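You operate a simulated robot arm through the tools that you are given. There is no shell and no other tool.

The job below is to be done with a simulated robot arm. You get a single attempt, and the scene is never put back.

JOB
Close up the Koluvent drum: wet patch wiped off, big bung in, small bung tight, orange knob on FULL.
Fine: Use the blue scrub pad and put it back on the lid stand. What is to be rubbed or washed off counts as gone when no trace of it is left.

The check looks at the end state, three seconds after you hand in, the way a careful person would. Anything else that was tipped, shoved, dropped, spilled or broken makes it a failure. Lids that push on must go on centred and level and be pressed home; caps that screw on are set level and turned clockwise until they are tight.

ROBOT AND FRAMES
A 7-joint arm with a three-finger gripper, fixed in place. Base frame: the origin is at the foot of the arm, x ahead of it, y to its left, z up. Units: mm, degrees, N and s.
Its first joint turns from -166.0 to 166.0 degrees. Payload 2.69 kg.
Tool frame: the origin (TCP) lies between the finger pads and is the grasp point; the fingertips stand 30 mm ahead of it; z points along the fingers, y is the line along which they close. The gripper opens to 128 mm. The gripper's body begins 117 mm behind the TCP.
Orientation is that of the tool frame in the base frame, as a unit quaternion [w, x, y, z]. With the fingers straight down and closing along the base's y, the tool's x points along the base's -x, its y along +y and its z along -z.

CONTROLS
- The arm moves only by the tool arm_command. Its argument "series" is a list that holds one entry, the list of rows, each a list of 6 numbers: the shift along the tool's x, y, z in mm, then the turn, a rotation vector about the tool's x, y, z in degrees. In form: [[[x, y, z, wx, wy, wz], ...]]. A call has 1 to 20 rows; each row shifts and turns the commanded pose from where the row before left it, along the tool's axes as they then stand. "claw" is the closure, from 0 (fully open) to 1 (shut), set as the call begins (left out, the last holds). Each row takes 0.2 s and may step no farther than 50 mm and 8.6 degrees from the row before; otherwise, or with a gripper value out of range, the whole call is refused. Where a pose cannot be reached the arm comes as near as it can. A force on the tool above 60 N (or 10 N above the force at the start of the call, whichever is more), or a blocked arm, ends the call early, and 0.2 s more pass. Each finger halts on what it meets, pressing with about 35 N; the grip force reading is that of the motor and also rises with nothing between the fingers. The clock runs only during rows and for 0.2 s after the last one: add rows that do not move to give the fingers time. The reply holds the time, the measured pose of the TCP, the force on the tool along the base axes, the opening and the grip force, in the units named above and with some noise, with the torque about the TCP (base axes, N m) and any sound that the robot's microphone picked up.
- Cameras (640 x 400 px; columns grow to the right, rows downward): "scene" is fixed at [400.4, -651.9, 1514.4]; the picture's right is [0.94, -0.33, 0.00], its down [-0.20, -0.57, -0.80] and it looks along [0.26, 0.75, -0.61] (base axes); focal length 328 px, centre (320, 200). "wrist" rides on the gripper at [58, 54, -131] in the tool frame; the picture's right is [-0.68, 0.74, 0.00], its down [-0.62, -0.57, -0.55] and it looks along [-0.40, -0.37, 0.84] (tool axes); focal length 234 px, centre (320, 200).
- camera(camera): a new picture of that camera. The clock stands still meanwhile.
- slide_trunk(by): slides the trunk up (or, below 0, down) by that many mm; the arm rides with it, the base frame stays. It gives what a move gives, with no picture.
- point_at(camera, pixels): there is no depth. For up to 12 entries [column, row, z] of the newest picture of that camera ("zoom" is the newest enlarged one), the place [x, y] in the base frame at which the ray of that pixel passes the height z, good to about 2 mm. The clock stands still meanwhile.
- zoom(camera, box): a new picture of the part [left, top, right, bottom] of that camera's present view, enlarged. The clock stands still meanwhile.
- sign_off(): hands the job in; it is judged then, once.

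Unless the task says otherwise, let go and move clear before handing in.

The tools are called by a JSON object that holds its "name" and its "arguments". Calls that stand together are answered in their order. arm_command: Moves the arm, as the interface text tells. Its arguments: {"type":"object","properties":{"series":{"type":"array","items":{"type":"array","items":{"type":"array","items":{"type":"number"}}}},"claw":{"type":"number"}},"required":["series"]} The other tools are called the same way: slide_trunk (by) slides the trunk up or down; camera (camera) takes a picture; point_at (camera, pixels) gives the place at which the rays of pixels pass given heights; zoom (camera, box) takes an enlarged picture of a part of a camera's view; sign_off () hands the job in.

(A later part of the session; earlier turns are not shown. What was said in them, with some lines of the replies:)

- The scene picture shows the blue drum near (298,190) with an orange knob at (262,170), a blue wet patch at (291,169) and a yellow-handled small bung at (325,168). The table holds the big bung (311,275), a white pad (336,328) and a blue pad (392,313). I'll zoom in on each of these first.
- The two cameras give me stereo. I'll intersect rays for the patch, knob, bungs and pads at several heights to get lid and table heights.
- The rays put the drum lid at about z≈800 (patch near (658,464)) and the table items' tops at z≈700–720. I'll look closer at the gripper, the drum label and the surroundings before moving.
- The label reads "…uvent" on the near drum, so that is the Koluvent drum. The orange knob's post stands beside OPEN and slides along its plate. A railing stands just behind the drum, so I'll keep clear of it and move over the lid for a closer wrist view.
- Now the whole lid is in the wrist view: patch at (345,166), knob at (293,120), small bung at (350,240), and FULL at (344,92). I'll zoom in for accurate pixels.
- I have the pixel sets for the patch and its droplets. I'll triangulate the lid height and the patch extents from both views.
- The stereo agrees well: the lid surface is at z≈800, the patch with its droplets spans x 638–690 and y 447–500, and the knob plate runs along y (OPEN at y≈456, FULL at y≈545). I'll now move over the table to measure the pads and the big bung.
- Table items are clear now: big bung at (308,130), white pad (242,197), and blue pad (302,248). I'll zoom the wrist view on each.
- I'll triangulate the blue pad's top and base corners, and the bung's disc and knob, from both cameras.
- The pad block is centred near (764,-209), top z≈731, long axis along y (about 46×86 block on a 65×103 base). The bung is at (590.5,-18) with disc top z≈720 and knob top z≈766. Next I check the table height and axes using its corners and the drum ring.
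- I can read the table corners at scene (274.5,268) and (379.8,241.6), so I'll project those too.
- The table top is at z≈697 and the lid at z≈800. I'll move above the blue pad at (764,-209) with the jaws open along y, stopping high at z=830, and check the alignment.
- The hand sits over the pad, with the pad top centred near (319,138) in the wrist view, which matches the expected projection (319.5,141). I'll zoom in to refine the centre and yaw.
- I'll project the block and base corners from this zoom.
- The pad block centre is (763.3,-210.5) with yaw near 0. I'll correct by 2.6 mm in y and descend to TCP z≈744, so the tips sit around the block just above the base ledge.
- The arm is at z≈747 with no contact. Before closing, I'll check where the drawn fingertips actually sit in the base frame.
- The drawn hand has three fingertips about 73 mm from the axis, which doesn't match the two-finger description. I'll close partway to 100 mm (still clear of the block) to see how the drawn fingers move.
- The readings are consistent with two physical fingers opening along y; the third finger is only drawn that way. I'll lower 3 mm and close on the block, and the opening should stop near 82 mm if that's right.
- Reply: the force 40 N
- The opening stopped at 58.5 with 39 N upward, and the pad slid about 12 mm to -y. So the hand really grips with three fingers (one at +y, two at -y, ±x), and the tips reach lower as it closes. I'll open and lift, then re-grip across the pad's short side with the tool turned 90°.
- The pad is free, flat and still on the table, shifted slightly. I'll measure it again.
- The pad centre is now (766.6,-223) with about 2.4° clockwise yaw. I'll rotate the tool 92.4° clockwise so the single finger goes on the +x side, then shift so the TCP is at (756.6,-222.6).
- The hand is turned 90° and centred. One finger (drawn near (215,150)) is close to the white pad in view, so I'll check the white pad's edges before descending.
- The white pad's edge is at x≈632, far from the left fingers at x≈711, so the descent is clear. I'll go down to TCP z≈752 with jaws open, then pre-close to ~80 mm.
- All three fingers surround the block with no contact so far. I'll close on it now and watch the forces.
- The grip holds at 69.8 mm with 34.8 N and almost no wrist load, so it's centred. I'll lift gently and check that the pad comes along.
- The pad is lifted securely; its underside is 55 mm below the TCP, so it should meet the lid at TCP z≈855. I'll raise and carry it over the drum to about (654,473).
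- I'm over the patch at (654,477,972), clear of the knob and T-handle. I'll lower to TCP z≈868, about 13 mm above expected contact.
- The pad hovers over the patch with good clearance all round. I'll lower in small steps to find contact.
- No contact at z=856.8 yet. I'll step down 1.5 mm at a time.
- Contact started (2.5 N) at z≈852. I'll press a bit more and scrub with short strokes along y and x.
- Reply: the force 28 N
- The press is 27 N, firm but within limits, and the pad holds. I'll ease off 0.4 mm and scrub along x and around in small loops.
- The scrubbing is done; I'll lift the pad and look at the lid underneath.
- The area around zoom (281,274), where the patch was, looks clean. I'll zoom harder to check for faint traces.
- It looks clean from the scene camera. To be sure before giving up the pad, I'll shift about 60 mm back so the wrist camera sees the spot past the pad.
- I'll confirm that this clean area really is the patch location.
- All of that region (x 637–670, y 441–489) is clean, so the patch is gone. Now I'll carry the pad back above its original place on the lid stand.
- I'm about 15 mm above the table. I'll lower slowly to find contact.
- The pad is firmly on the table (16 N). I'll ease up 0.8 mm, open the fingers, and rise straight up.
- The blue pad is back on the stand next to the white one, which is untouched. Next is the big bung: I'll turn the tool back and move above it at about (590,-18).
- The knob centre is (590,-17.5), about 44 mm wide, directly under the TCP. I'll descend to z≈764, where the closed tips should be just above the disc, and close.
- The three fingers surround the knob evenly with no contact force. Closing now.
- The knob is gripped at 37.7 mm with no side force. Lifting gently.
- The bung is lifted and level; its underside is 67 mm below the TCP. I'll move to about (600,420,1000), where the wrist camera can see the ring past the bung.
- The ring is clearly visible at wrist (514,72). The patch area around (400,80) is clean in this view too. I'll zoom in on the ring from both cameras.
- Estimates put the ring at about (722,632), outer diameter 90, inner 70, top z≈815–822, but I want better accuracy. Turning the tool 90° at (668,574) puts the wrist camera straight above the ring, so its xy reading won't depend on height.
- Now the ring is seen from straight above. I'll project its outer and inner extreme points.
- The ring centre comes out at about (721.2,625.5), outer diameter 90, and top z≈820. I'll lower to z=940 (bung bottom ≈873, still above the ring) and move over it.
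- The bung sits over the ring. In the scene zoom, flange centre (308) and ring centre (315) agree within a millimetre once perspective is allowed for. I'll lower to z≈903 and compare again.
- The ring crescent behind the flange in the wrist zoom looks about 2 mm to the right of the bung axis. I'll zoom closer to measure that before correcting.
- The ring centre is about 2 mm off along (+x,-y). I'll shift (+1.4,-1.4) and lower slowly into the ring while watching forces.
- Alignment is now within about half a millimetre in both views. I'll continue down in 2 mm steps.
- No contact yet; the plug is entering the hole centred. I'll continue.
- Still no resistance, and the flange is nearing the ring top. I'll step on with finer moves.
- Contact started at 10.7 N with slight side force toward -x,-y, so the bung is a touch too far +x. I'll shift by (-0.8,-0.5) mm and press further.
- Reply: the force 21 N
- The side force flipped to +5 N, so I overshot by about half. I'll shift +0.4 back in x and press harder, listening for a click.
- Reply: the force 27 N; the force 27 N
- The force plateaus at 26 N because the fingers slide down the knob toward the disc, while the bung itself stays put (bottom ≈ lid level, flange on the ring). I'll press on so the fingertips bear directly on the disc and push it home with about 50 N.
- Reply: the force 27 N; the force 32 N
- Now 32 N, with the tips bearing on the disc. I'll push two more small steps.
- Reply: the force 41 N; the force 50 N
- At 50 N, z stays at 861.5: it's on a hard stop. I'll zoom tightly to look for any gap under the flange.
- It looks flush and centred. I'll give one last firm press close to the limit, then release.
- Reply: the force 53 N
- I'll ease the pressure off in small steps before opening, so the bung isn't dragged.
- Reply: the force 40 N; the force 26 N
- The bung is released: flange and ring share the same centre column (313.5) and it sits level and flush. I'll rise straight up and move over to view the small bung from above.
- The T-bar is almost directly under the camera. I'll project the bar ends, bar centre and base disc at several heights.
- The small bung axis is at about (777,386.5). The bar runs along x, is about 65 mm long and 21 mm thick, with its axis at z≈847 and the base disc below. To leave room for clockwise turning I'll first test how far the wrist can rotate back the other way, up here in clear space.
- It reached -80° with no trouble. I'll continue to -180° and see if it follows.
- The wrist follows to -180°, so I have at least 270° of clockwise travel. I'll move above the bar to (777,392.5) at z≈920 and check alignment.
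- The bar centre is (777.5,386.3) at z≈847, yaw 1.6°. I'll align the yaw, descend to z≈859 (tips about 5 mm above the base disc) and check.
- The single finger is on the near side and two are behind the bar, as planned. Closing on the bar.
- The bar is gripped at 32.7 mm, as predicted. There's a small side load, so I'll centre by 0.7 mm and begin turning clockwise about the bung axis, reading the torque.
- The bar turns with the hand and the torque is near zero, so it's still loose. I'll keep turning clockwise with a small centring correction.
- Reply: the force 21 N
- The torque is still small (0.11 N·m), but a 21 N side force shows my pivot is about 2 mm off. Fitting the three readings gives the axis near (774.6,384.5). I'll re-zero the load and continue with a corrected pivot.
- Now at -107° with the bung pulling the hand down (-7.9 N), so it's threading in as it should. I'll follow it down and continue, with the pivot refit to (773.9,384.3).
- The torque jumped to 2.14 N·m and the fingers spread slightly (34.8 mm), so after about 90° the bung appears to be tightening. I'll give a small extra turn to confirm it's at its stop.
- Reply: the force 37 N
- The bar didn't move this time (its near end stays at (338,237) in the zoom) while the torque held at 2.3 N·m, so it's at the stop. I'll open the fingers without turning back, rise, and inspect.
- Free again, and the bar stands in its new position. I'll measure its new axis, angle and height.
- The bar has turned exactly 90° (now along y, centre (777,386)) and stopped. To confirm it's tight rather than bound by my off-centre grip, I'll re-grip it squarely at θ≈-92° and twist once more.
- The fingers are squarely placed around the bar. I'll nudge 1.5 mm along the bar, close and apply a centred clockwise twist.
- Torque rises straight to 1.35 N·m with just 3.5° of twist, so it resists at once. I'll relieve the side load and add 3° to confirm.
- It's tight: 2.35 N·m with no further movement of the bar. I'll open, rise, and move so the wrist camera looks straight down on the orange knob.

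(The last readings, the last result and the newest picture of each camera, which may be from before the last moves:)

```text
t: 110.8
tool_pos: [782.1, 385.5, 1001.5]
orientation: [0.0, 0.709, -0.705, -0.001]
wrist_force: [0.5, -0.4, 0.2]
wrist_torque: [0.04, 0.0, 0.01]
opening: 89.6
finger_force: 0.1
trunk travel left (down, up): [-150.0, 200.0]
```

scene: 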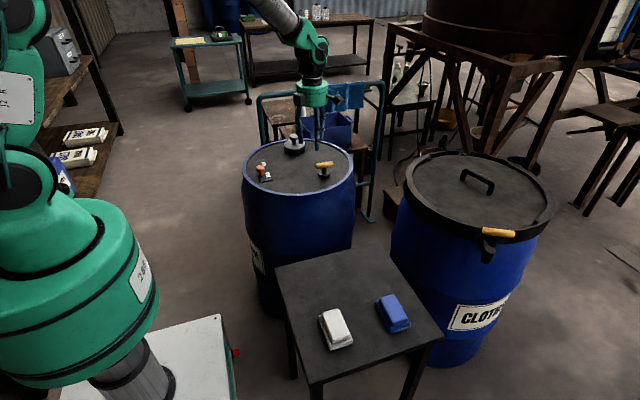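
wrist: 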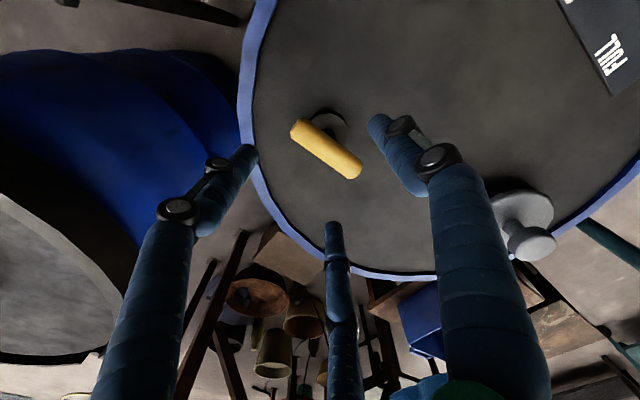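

{"name": "arm_command", "arguments": {"series": [[[-23.75, 30.5, 0, 0, 0, 0], [-23.75, 30.5, 0, 0, 0, 0], [-23.75, 30.5, 0, 0, 0, 0], [-23.75, 30.5, 0, 0, 0, 0], [-23.75, 30.5, 0, 0, 0, 0], [-23.75, 30.5, 0, 0, 0, 0], [0, 0, 0, 0, 0, 0]]], "claw": 0.3}}

{"name": "camera", "arguments": {"camera": "wrist"}}

{"name": "zoom", "arguments": {"camera": "wrist", "box": [250, 0, 390, 110]}}

{"name": "zoom", "arguments": {"camera": "scene", "box": [240, 145, 290, 190]}}

```text
t: 112.4
tool_pos: [595.9, 527.3, 1001.5]
orientation: [0.0, 0.709, -0.705, 0.0]
wrist_force: [-0.9, 0.0, -0.2]
wrist_torque: [0.0, -0.01, -0.01]
opening: 89.7
finger_force: 0.1
trunk travel left (down, up): [-150.0, 200.0]
```

```text
taken
```

wrist: 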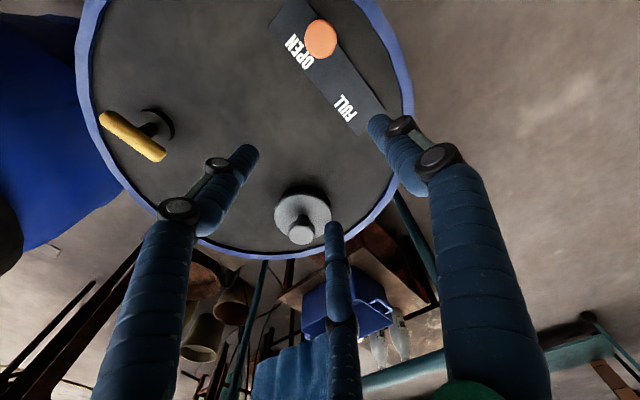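

```text
3.64 times, centred on (320, 55) of wrist
```

zoom: 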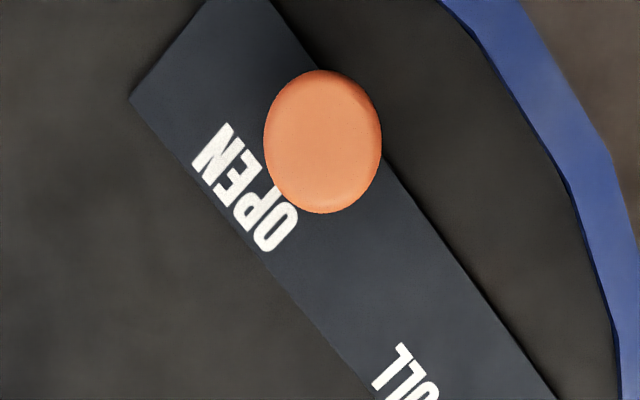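

```text
8.89 times, centred on (265, 168) of scene
```

zoom: 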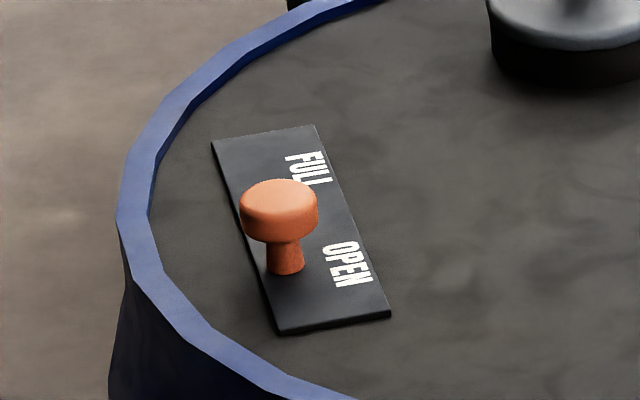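

The knob is right under the camera at (320.7,38.7). I'll project it and use the scene view to get its height.

{"name": "point_at", "arguments": {"camera": "wrist", "pixels": [[320.7, 38.7, 830], [320.7, 38.7, 850], [304.5, 38.7, 845], [336.9, 38.7, 845], [320.7, 19, 845], [320.7, 58.5, 845], [299.5, 52, 803], [346, 108, 803], [267.5, 27, 803], [384, 110, 803]]}}

{"name": "point_at", "arguments": {"camera": "scene", "pixels": [[260.4, 167.7, 830], [260.4, 167.7, 850], [260.4, 167.7, 870], [261.2, 175.5, 803], [256.1, 169.5, 845], [264.8, 169.5, 845]]}}

```text
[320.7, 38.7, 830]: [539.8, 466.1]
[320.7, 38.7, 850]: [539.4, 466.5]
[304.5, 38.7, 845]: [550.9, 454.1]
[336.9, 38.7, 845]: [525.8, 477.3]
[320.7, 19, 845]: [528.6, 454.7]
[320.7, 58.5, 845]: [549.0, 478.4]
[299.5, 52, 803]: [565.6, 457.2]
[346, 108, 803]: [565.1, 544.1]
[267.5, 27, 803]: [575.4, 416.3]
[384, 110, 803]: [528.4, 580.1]
```

```text
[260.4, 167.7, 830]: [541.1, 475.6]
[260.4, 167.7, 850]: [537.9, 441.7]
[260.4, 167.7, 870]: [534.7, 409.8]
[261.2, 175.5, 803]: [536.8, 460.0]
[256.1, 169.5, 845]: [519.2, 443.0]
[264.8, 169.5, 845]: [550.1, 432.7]
```

The knob head is at (539.6,466.3), top z≈836, about 33 mm wide. It must slide along +y toward FULL (y≈545). I'll check the rim position beside it to choose a finger orientation with clearance.

{"name": "point_at", "arguments": {"camera": "wrist", "pixels": [[363.9, 16.5, 805], [384.5, 44, 805], [396.8, 82, 805], [375, 0, 815], [402, 44, 815], [405, 82, 815]]}}

{"name": "zoom", "arguments": {"camera": "scene", "box": [235, 140, 270, 190]}}

```text
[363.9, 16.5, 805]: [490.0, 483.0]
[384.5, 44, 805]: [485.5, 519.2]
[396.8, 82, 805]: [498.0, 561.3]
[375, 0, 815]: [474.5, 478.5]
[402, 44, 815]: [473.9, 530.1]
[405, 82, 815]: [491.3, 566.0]
```

```text
8.00 times, centred on (252, 165) of scene
```

zoom: 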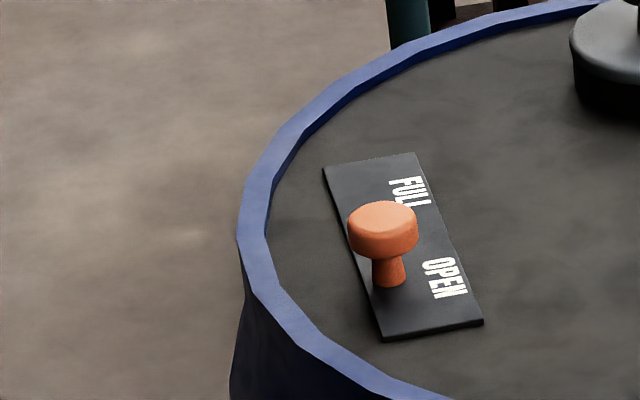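

The rim's inner edge is at x≈488–498, so I'll turn the tool to θ=-30° (no finger pointing at the rim) and move above the knob.

{"name": "arm_command", "arguments": {"series": [[[0, 0, 0, 0, 0, 7.54], [0, 0, 0, 0, 0, 7.54], [0, 0, 0, 0, 0, 7.54], [0, 0, 0, 0, 0, 7.54], [0, 0, 0, 0, 0, 7.54], [0, 0, 0, 0, 0, 7.54], [0, 0, 0, 0, 0, 7.54], [0, 0, 0, 0, 0, 7.54], [39.6, -12.3, 0, 0, 0, 0], [39.6, -12.3, 0, 0, 0, 0], [0, 0, 40, 0, 0, 0], [0, 0, 40, 0, 0, 0], [0, 0, 20, 0, 0, 0], [0, 0, 0, 0, 0, 0]]], "claw": 0.6}}

{"name": "camera", "arguments": {"camera": "wrist"}}

{"name": "zoom", "arguments": {"camera": "scene", "box": [235, 120, 295, 190]}}

```text
t: 115.4
tool_pos: [541.5, 464.9, 900.9]
orientation: [0.0, -0.259, 0.966, 0.0]
wrist_force: [0.8, -0.3, 0.0]
wrist_torque: [0.01, 0.02, 0.0]
opening: 51.4
finger_force: 0.1
trunk travel left (down, up): [-150.0, 200.0]
```

```text
taken
```

wrist: 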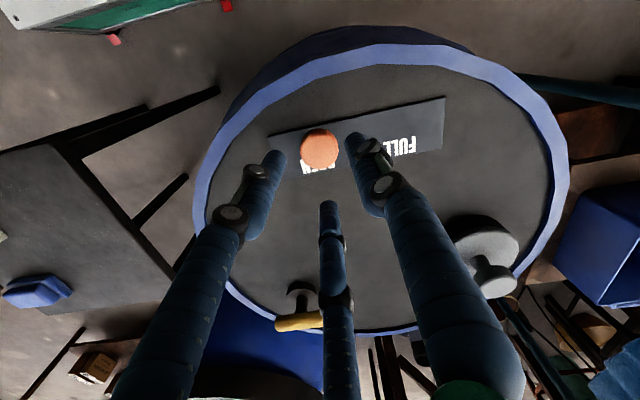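

```text
5.71 times, centred on (265, 155) of scene
```

zoom: 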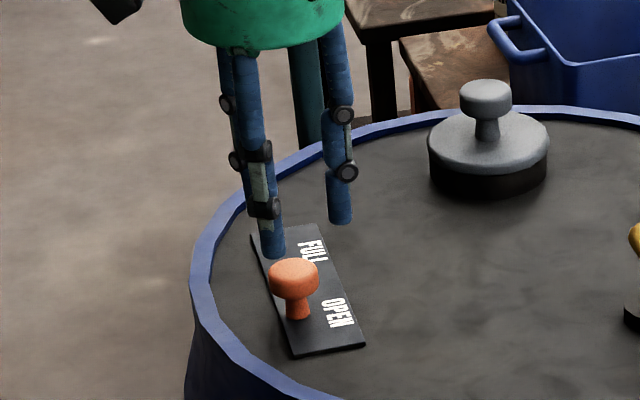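

{"name": "zoom", "arguments": {"camera": "wrist", "box": [270, 105, 370, 195]}}

```text
4.44 times, centred on (320, 150) of wrist
```

zoom: 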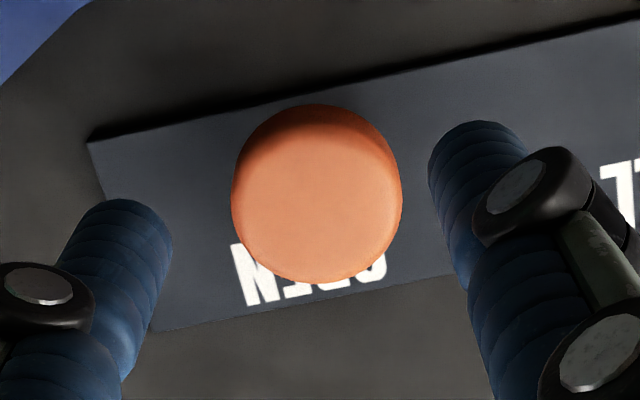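

{"name": "point_at", "arguments": {"camera": "zoom", "pixels": [[316, 205, 836], [316, 194, 828], [231, 200, 832], [402, 200, 832]]}}

```text
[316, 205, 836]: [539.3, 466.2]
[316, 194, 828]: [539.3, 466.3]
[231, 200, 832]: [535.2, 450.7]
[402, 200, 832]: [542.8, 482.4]
```

The knob centre (539.3,466.3) matches the TCP within noise. I'll descend to z≈850 (tips about 7 mm above the plate) and close on the head.

{"name": "arm_command", "arguments": {"series": [[[0, 0, 20, 0, 0, 0], [0, 0, 18, 0, 0, 0], [0, 0, 9, 0, 0, 0], [0, 0, 3.5, 0, 0, 0], [0, 0, 0, 0, 0, 0]]], "claw": 0.6}}

{"name": "zoom", "arguments": {"camera": "wrist", "box": [250, 90, 390, 230]}}

{"name": "zoom", "arguments": {"camera": "scene", "box": [240, 140, 290, 190]}}

```text
t: 116.6
tool_pos: [541.6, 465.5, 850.6]
orientation: [0.0, -0.259, 0.966, -0.001]
wrist_force: [0.1, -0.5, 0.8]
wrist_torque: [0.05, -0.01, 0.01]
opening: 51.1
finger_force: 0.0
trunk travel left (down, up): [-150.0, 200.0]
```

```text
2.86 times, centred on (320, 160) of wrist
```

zoom: 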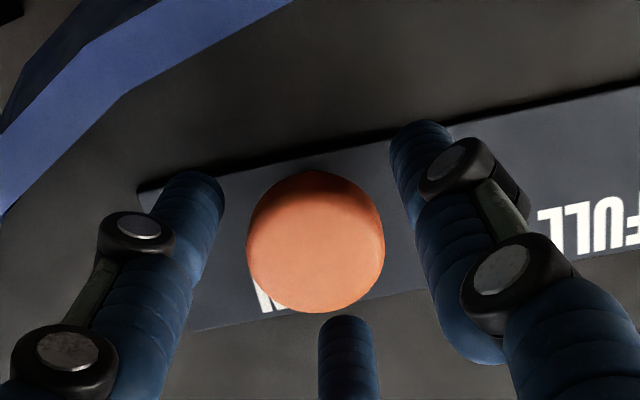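

```text
8.00 times, centred on (265, 165) of scene
```

zoom: 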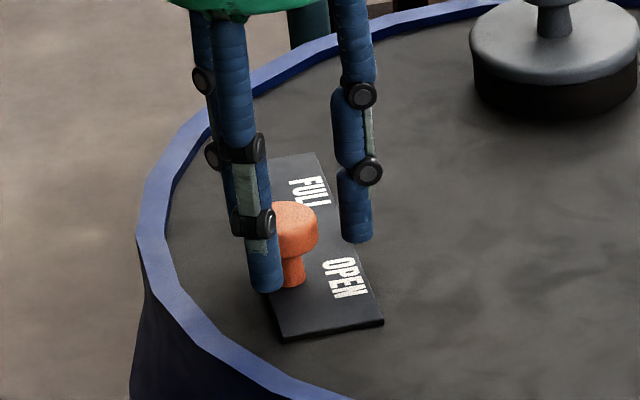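

It's nearly centred; I'll nudge about 1.5 mm and close on the knob.

{"name": "arm_command", "arguments": {"series": [[[0.9, 1.4, 0, 0, 0, 0], [0, 0, 0, 0, 0, 0]]], "claw": 0.6}}

{"name": "arm_command", "arguments": {"series": [[[0, 0, 0, 0, 0, 0], [0, 0, 0, 0, 0, 0], [0, 0, 0, 0, 0, 0]]], "claw": 1}}

{"name": "zoom", "arguments": {"camera": "wrist", "box": [250, 90, 390, 230]}}

{"name": "zoom", "arguments": {"camera": "scene", "box": [240, 140, 290, 190]}}

```text
t: 117.2
tool_pos: [539.2, 465.6, 851.2]
orientation: [0.0, -0.259, 0.966, -0.001]
wrist_force: [0.0, 0.5, -0.5]
wrist_torque: [-0.02, 0.0, -0.01]
opening: 50.9
finger_force: 0.2
trunk travel left (down, up): [-150.0, 200.0]
```

```text
t: 118.0
tool_pos: [538.0, 466.2, 850.7]
orientation: [-0.001, -0.259, 0.966, 0.0]
wrist_force: [-11.8, 1.2, 0.2]
wrist_torque: [-0.03, 0.38, 0.12]
opening: 33.3
finger_force: 45.6
trunk travel left (down, up): [-150.0, 200.0]
```

```text
2.86 times, centred on (320, 160) of wrist
```

zoom: 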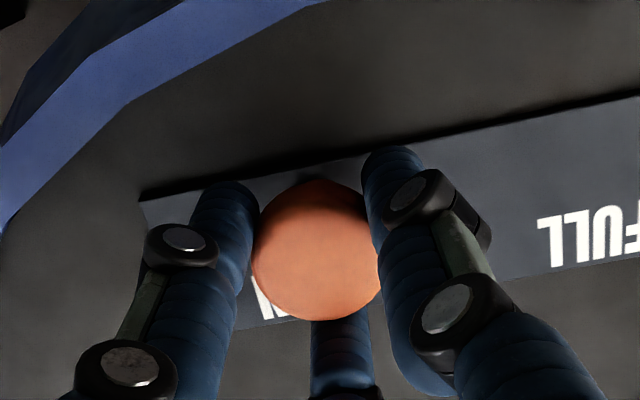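

```text
8.00 times, centred on (265, 165) of scene
```

zoom: 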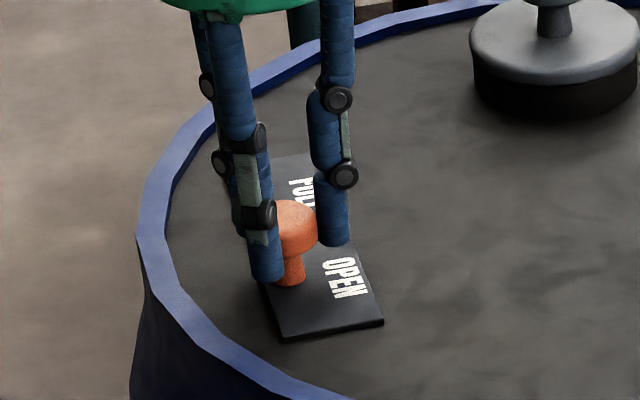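

The knob is gripped (33.3 mm). I'll relieve the small x load and slide it gently along +y, watching force and sound.

{"name": "arm_command", "arguments": {"series": [[[1.0, 0.6, 0, 0, 0, 0], [-2.5, 4.33, 0, 0, 0, 0], [-2.5, 4.33, 0, 0, 0, 0], [-2.5, 4.33, 0, 0, 0, 0], [0, 0, 0, 0, 0, 0]]], "claw": 1}}

{"name": "zoom", "arguments": {"camera": "scene", "box": [240, 140, 290, 190]}}

```text
t: 119.2
tool_pos: [538.7, 480.9, 850.3]
orientation: [0.001, -0.259, 0.966, 0.0]
wrist_force: [0.6, 0.5, -7.0]
wrist_torque: [0.0, -0.13, 0.43]
opening: 33.0
finger_force: 44.9
trunk travel left (down, up): [-150.0, 200.0]
```

```text
8.00 times, centred on (265, 165) of scene
```

zoom: 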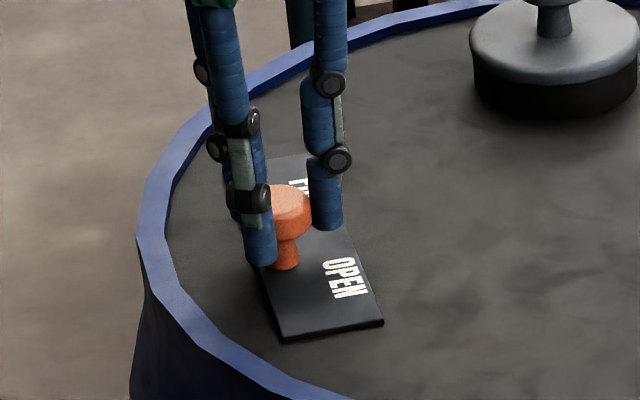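

The knob slides freely (y≈481, little resistance). Continuing toward FULL.

{"name": "arm_command", "arguments": {"series": [[[-3.5, 6.06, 0, 0, 0, 0], [-3.5, 6.06, 0, 0, 0, 0], [-3.5, 6.06, 0, 0, 0, 0], [-3.5, 6.06, 0, 0, 0, 0], [-3.5, 6.06, 0, 0, 0, 0], [0, 0, 0, 0, 0, 0]]], "claw": 1}}

{"name": "zoom", "arguments": {"camera": "scene", "box": [240, 140, 290, 190]}}

```text
t: 120.6
tool_pos: [536.9, 516.3, 850.5]
orientation: [0.0, -0.259, 0.966, 0.001]
wrist_force: [1.4, 1.2, -3.3]
wrist_torque: [-0.08, 0.05, 0.46]
opening: 32.6
finger_force: 45.1
trunk travel left (down, up): [-150.0, 200.0]
```

```text
8.00 times, centred on (265, 165) of scene
```

zoom: 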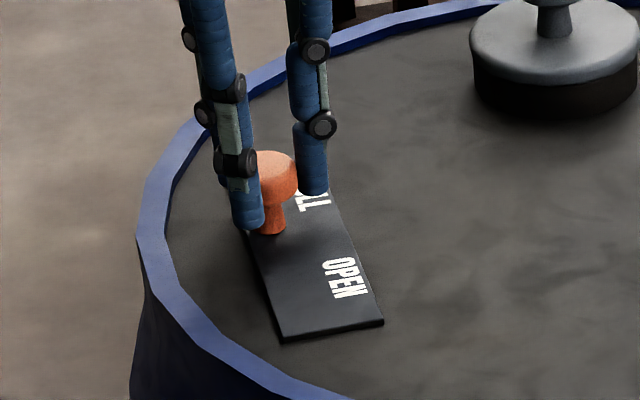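

At y≈516 it's still free. I'll use smaller steps now, watching for a stop.

{"name": "arm_command", "arguments": {"series": [[[-2, 3.46, 0, 0, 0, 0], [-2, 3.46, 0, 0, 0, 0], [-2, 3.46, 0, 0, 0, 0], [-2, 3.46, 0, 0, 0, 0], [0, 0, 0, 0, 0, 0]]], "claw": 1}}

{"name": "arm_command", "arguments": {"series": [[[-1.5, 2.6, 0, 0, 0, 0], [-1, 1.73, 0, 0, 0, 0], [0, 0, 0, 0, 0, 0]]], "claw": 1}}

{"name": "zoom", "arguments": {"camera": "scene", "box": [240, 140, 290, 190]}}

```text
t: 121.8
tool_pos: [538.1, 533.0, 849.6]
orientation: [0.0, -0.259, 0.966, -0.001]
wrist_force: [2.7, -0.2, 0.2]
wrist_torque: [0.01, -0.12, 0.2]
opening: 33.0
finger_force: 44.8
trunk travel left (down, up): [-150.0, 200.0]
```

```text
t: 122.6
tool_pos: [537.9, 534.9, 848.6]
orientation: [-0.001, -0.258, 0.966, 0.0]
wrist_force: [11.5, -27.5, 5.0]
wrist_torque: [-0.9, -0.35, 0.24]
opening: 33.1
finger_force: 44.6
trunk travel left (down, up): [-150.0, 200.0]
```

```text
8.00 times, centred on (265, 165) of scene
```

zoom: 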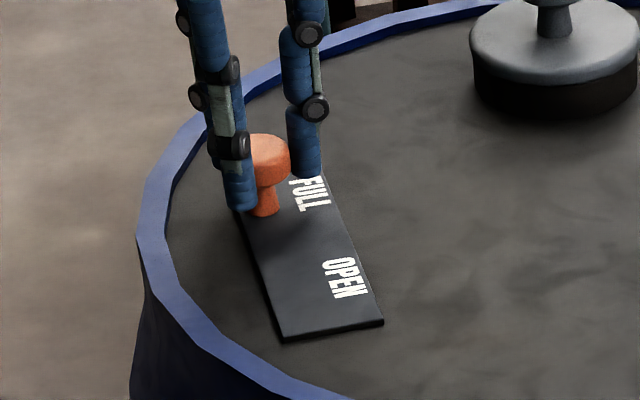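

It hit the end stop at y≈535 with -27.5 N, beside FULL. I'll ease the push by 1.8 mm (still pressed against the stop), then open and lift clear.

{"name": "arm_command", "arguments": {"series": [[[0.9, -1.56, 0, 0, 0, 0], [0, 0, 0, 0, 0, 0]]], "claw": 1}}

{"name": "arm_command", "arguments": {"series": [[[0, 0, 0, 0, 0, 0], [0, 0, 0, 0, 0, 0], [0, 0, 0, 0, 0, 0]]], "claw": 0.6}}

{"name": "arm_command", "arguments": {"series": [[[0, 0, -10, 0, 0, 0], [0, 0, -20, 0, 0, 0], [0, 0, -40, 0, 0, 0], [0, 0, -45, 0, 0, 0], [0, 0, -45, 0, 0, 0], [0, 0, 0, 0, 0, 0]]], "claw": 0.6}}

{"name": "camera", "arguments": {"camera": "wrist"}}

{"name": "zoom", "arguments": {"camera": "scene", "box": [235, 130, 365, 210]}}

```text
t: 123.2
tool_pos: [537.6, 534.8, 849.7]
orientation: [-0.001, -0.26, 0.966, 0.001]
wrist_force: [9.1, -17.6, 0.9]
wrist_torque: [-0.36, -0.11, 0.48]
opening: 33.1
finger_force: 45.1
trunk travel left (down, up): [-150.0, 200.0]
```

```text
t: 124.0
tool_pos: [538.0, 535.7, 850.6]
orientation: [0.001, -0.259, 0.966, -0.001]
wrist_force: [0.2, 0.7, -0.2]
wrist_torque: [0.02, 0.0, 0.01]
opening: 51.4
finger_force: 0.0
trunk travel left (down, up): [-150.0, 200.0]
```

```text
t: 125.4
tool_pos: [538.6, 534.2, 1009.8]
orientation: [0.0, -0.259, 0.966, 0.0]
wrist_force: [0.5, -0.3, 0.2]
wrist_torque: [0.02, -0.02, 0.0]
opening: 51.4
finger_force: 0.0
trunk travel left (down, up): [-150.0, 200.0]
```

```text
taken
```

wrist: 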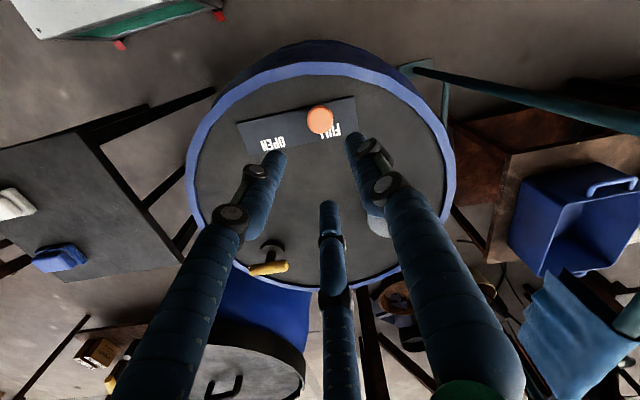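

```text
4.92 times, centred on (300, 170) of scene
```

zoom: 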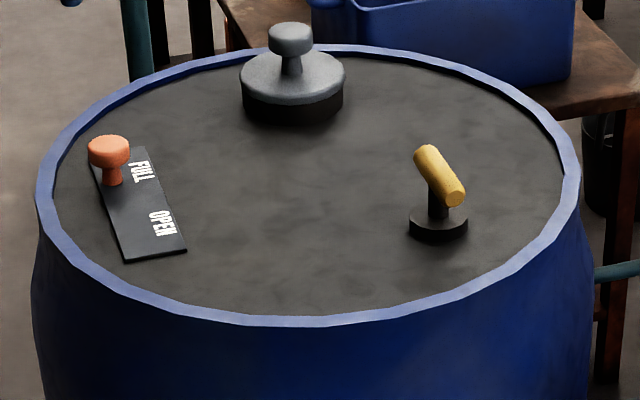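

The knob now stands beside FULL, the big bung is in, the T-bar is turned, and the lid looks clean. I'll do final close checks of each item.

{"name": "zoom", "arguments": {"camera": "wrist", "box": [230, 80, 380, 170]}}

{"name": "point_at", "arguments": {"camera": "wrist", "pixels": [[320, 120, 832], [330, 133, 803], [275, 144, 803]]}}

{"name": "zoom", "arguments": {"camera": "scene", "box": [268, 155, 318, 185]}}

{"name": "zoom", "arguments": {"camera": "scene", "box": [277, 125, 312, 160]}}

{"name": "camera", "arguments": {"camera": "scene"}}

```text
4.27 times, centred on (305, 125) of wrist
```

zoom: 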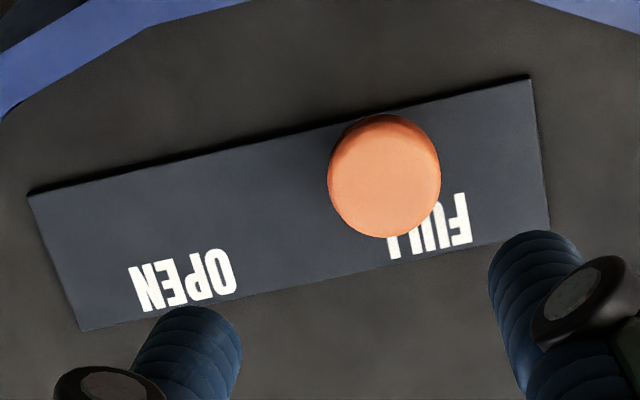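

```text
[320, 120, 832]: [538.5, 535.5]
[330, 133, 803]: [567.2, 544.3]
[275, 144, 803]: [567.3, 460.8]
```

```text
12.80 times, centred on (293, 170) of scene
```

zoom: 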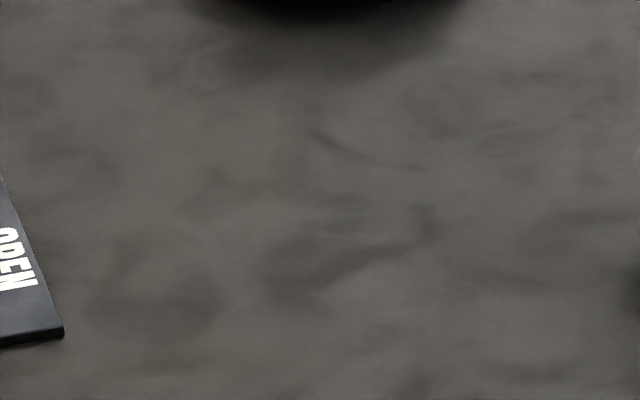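

```text
11.43 times, centred on (294, 142) of scene
```

zoom: 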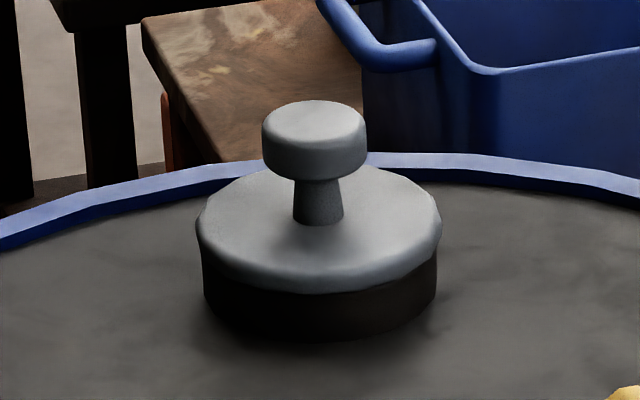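

```text
taken
```

scene: 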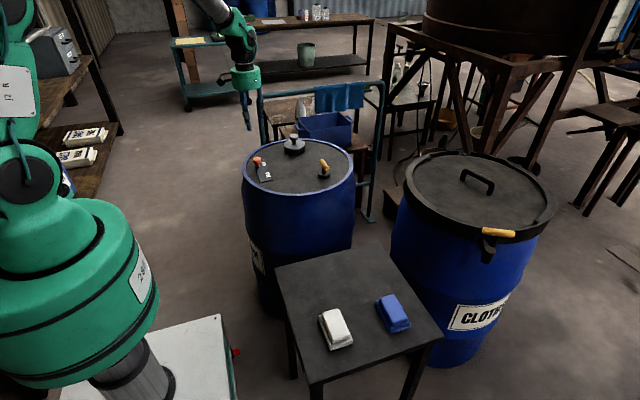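

The knob is at (538.5,535.5) on its FULL stop, and the patch area is clean. One last check that the big bung is fully home: I'll compute its knob-top and disc heights from the scene view, given its known position (721.5,625).

{"name": "point_at", "arguments": {"camera": "scene", "pixels": [[293.4, 134.8, 860], [293.4, 134.8, 870], [293.4, 134.8, 880], [293.9, 144.0, 820], [293.9, 144.0, 830], [293.9, 150.1, 815], [293.9, 150.1, 825], [293.9, 154.2, 800]]}}

```text
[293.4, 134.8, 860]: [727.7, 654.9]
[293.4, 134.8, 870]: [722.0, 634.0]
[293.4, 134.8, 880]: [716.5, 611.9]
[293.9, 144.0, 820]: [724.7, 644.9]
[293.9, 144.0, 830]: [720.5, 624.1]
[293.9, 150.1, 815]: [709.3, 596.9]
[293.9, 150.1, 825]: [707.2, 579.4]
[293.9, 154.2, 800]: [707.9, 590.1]
```

That estimate suggests the disc sits correctly to within a few mm, but I want a clearer look. I'll bring the wrist camera down to a low-angle side view of the bung from about (562,419), well clear of everything.

{"name": "arm_command", "arguments": {"series": [[[0, 0, 0, 0, 0, -8.1], [0, 0, 0, 0, 0, -8.1], [0, 0, 0, 0, 0, -8.1], [0, 0, 0, 0, 0, -8.1], [0, 0, 0, 0, 0, -8.1], [0, 0, 0, 0, 0, -8.1], [0, 0, 0, 0, 0, -8.1], [0, 0, 0, 0, 0, -8.1], [38.9, -4.4, 0, 0, 0, 0], [38.9, -4.4, 0, 0, 0, 0], [38.9, -4.4, 0, 0, 0, 0], [0, 0, 40, 0, 0, 0], [0, 0, 40, 0, 0, 0], [0, 0, 30, 0, 0, 0], [0, 0, 20, 0, 0, 0], [0, 0, 0, 0, 0, 0]]], "claw": 0.3}}

{"name": "camera", "arguments": {"camera": "wrist"}}

```text
t: 128.8
tool_pos: [561.5, 421.9, 880.3]
orientation: [0.0, 0.736, -0.677, -0.001]
wrist_force: [0.1, 0.4, -1.2]
wrist_torque: [-0.03, 0.03, 0.04]
opening: 89.5
finger_force: 0.0
trunk travel left (down, up): [-150.0, 200.0]
```

```text
taken
```

wrist: 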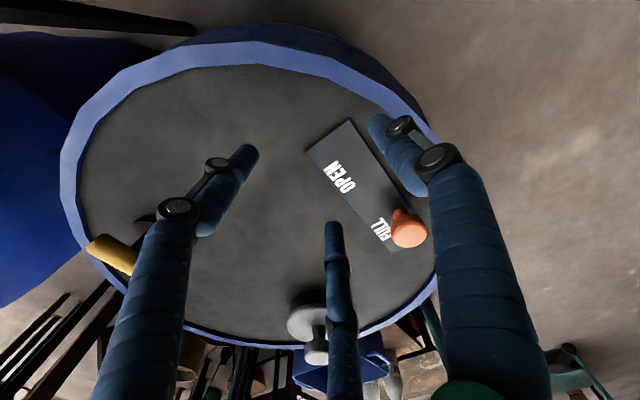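

{"name": "zoom", "arguments": {"camera": "wrist", "box": [270, 270, 350, 375]}}

```text
3.81 times, centred on (310, 322) of wrist
```

zoom: 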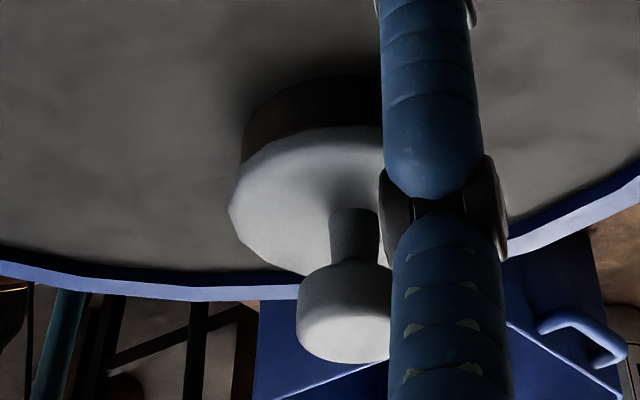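

No gap shows at the flange's left side, but a finger hides the rest. I'll rotate 8° to clear the view.

{"name": "arm_command", "arguments": {"series": [[[0, 0, 0, 0, 0, -8.2], [0, 0, 0, 0, 0, -4], [0, 0, 0, 0, 0, 0]]], "claw": 0.3}}

{"name": "camera", "arguments": {"camera": "wrist"}}

{"name": "zoom", "arguments": {"camera": "wrist", "box": [210, 270, 330, 375]}}

```text
t: 129.6
tool_pos: [561.9, 420.9, 881.1]
orientation: [-0.001, 0.804, -0.594, 0.0]
wrist_force: [-0.5, -0.2, -0.7]
wrist_torque: [0.0, -0.02, -0.02]
opening: 89.7
finger_force: 0.0
trunk travel left (down, up): [-150.0, 200.0]
```

```text
taken
```

wrist: 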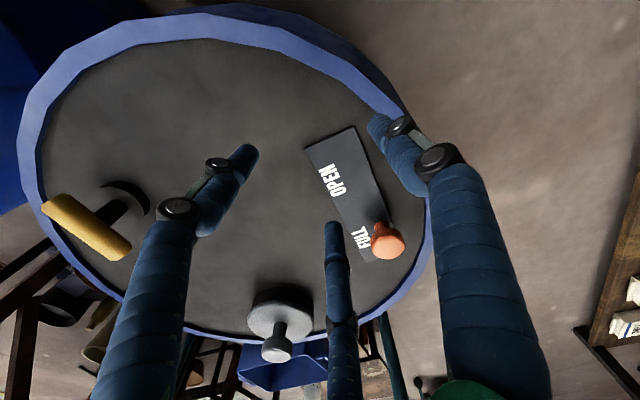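

```text
3.81 times, centred on (270, 322) of wrist
```

zoom: 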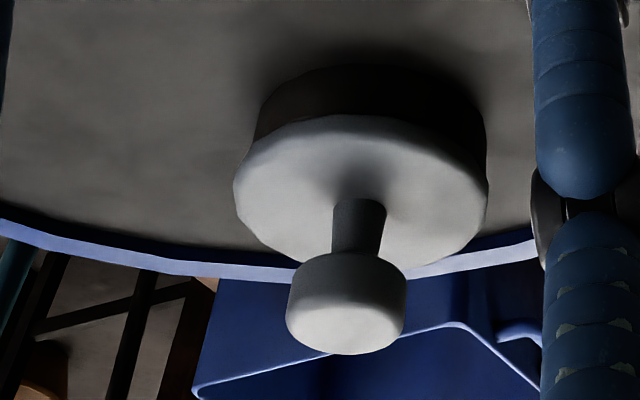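

The flange lies flush and parallel on the ring with no visible gap. One quick stereo height check on the bung's knob top.

{"name": "point_at", "arguments": {"camera": "wrist", "pixels": [[276.5, 356, 860], [276.5, 356, 870], [276.5, 356, 880], [280.6, 319, 815], [280.6, 319, 825]]}}

```text
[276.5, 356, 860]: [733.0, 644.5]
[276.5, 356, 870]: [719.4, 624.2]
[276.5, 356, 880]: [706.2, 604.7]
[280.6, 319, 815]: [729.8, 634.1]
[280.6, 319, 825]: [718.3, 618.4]
```

The knob top is at z≈869.5, exactly its 69 mm height above the lid level, so the bung is fully home. I'll raise the hand well clear and take a last look before handing in.

{"name": "arm_command", "arguments": {"series": [[[0, 0, -40, 0, 0, 0], [0, 0, -40, 0, 0, 0], [0, 0, -45, 0, 0, 0], [0, 0, -45, 0, 0, 0], [0, 0, 0, 0, 0, 0]]], "claw": 0.3}}

{"name": "camera", "arguments": {"camera": "scene"}}

{"name": "camera", "arguments": {"camera": "wrist"}}

{"name": "zoom", "arguments": {"camera": "scene", "box": [235, 130, 365, 210]}}

{"name": "zoom", "arguments": {"camera": "scene", "box": [270, 240, 450, 355]}}

```text
t: 130.8
tool_pos: [562.0, 419.9, 1052.2]
orientation: [0.0, 0.804, -0.594, -0.001]
wrist_force: [0.2, -0.6, 0.9]
wrist_torque: [0.02, -0.02, 0.01]
opening: 89.9
finger_force: 0.0
trunk travel left (down, up): [-150.0, 200.0]
```

```text
taken
```

scene: 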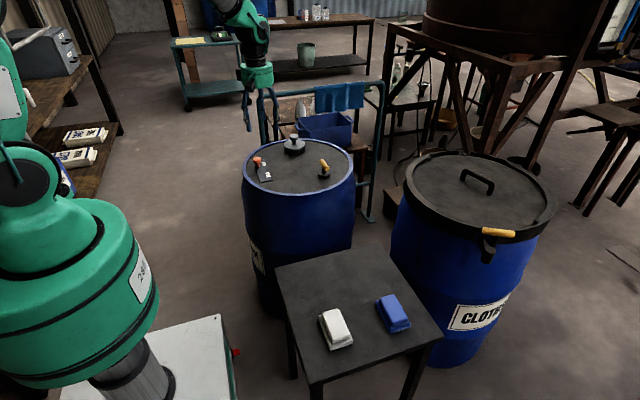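

```text
taken
```

wrist: 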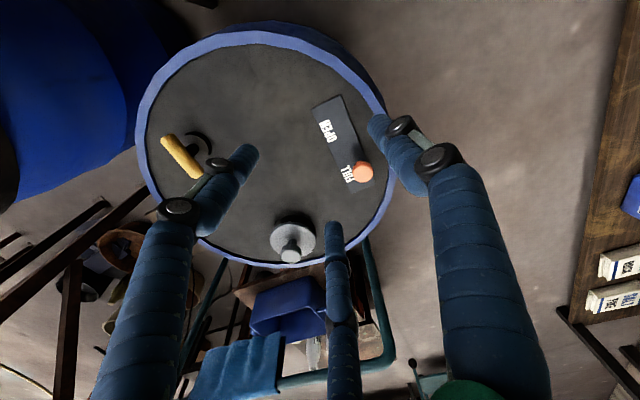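

```text
4.92 times, centred on (300, 170) of scene
```

zoom: 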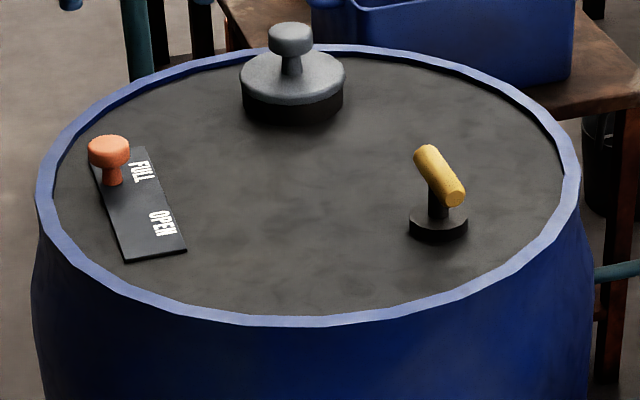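

```text
3.48 times, centred on (360, 298) of scene
```

zoom: 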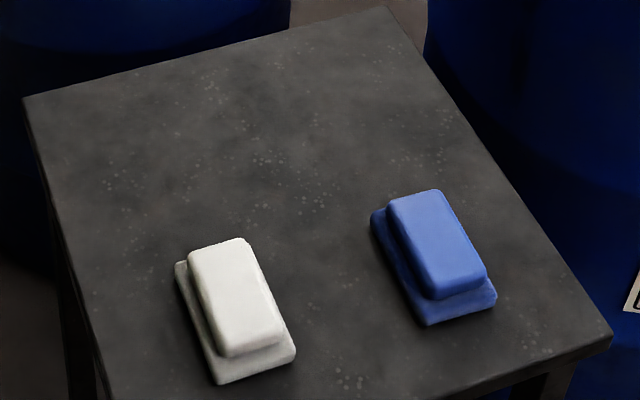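

The final pictures show everything in place:
- **Lid:** clean, with no trace of the wet patch.
- **Big bung:** seated level in its ring.
- **Small bung:** T-bar turned 90° and tight, holding 2.35 N·m without moving.
- **Orange knob:** against its stop beside FULL.
- **Lid stand:** the blue pad is back on it and the white pad is untouched.
- **Hand:** well clear of everything.

Handing in.

{"name": "sign_off", "arguments": {}}

```text
The job is handed in.
```

The Koluvent drum is closed up and the job is handed in; the result of the check hasn't come back.

- **Wet patch:** scrubbed off with the blue pad. Close-up views from both cameras showed no trace of it or its droplets.
- **Big bung:** pushed into its ring with about 53 N. It sits centred and level, with no gap visible under its flange.
- **Small bung:** turned clockwise 90° until it stopped. A second, squarer grip confirmed it was tight, reaching 2.35 N·m with no further movement.
- **Orange knob:** slid along its plate to the end stop beside FULL.
- **Blue scrub pad:** back on the lid stand close to where it started. My first attempt to grip it slid it about 12 mm across the stand; nothing else was touched.

The hand drawn in the pictures has three fingers and gripped that way, not with two as described. I adjusted the grips to suit, and the arm was raised clear before I handed in.
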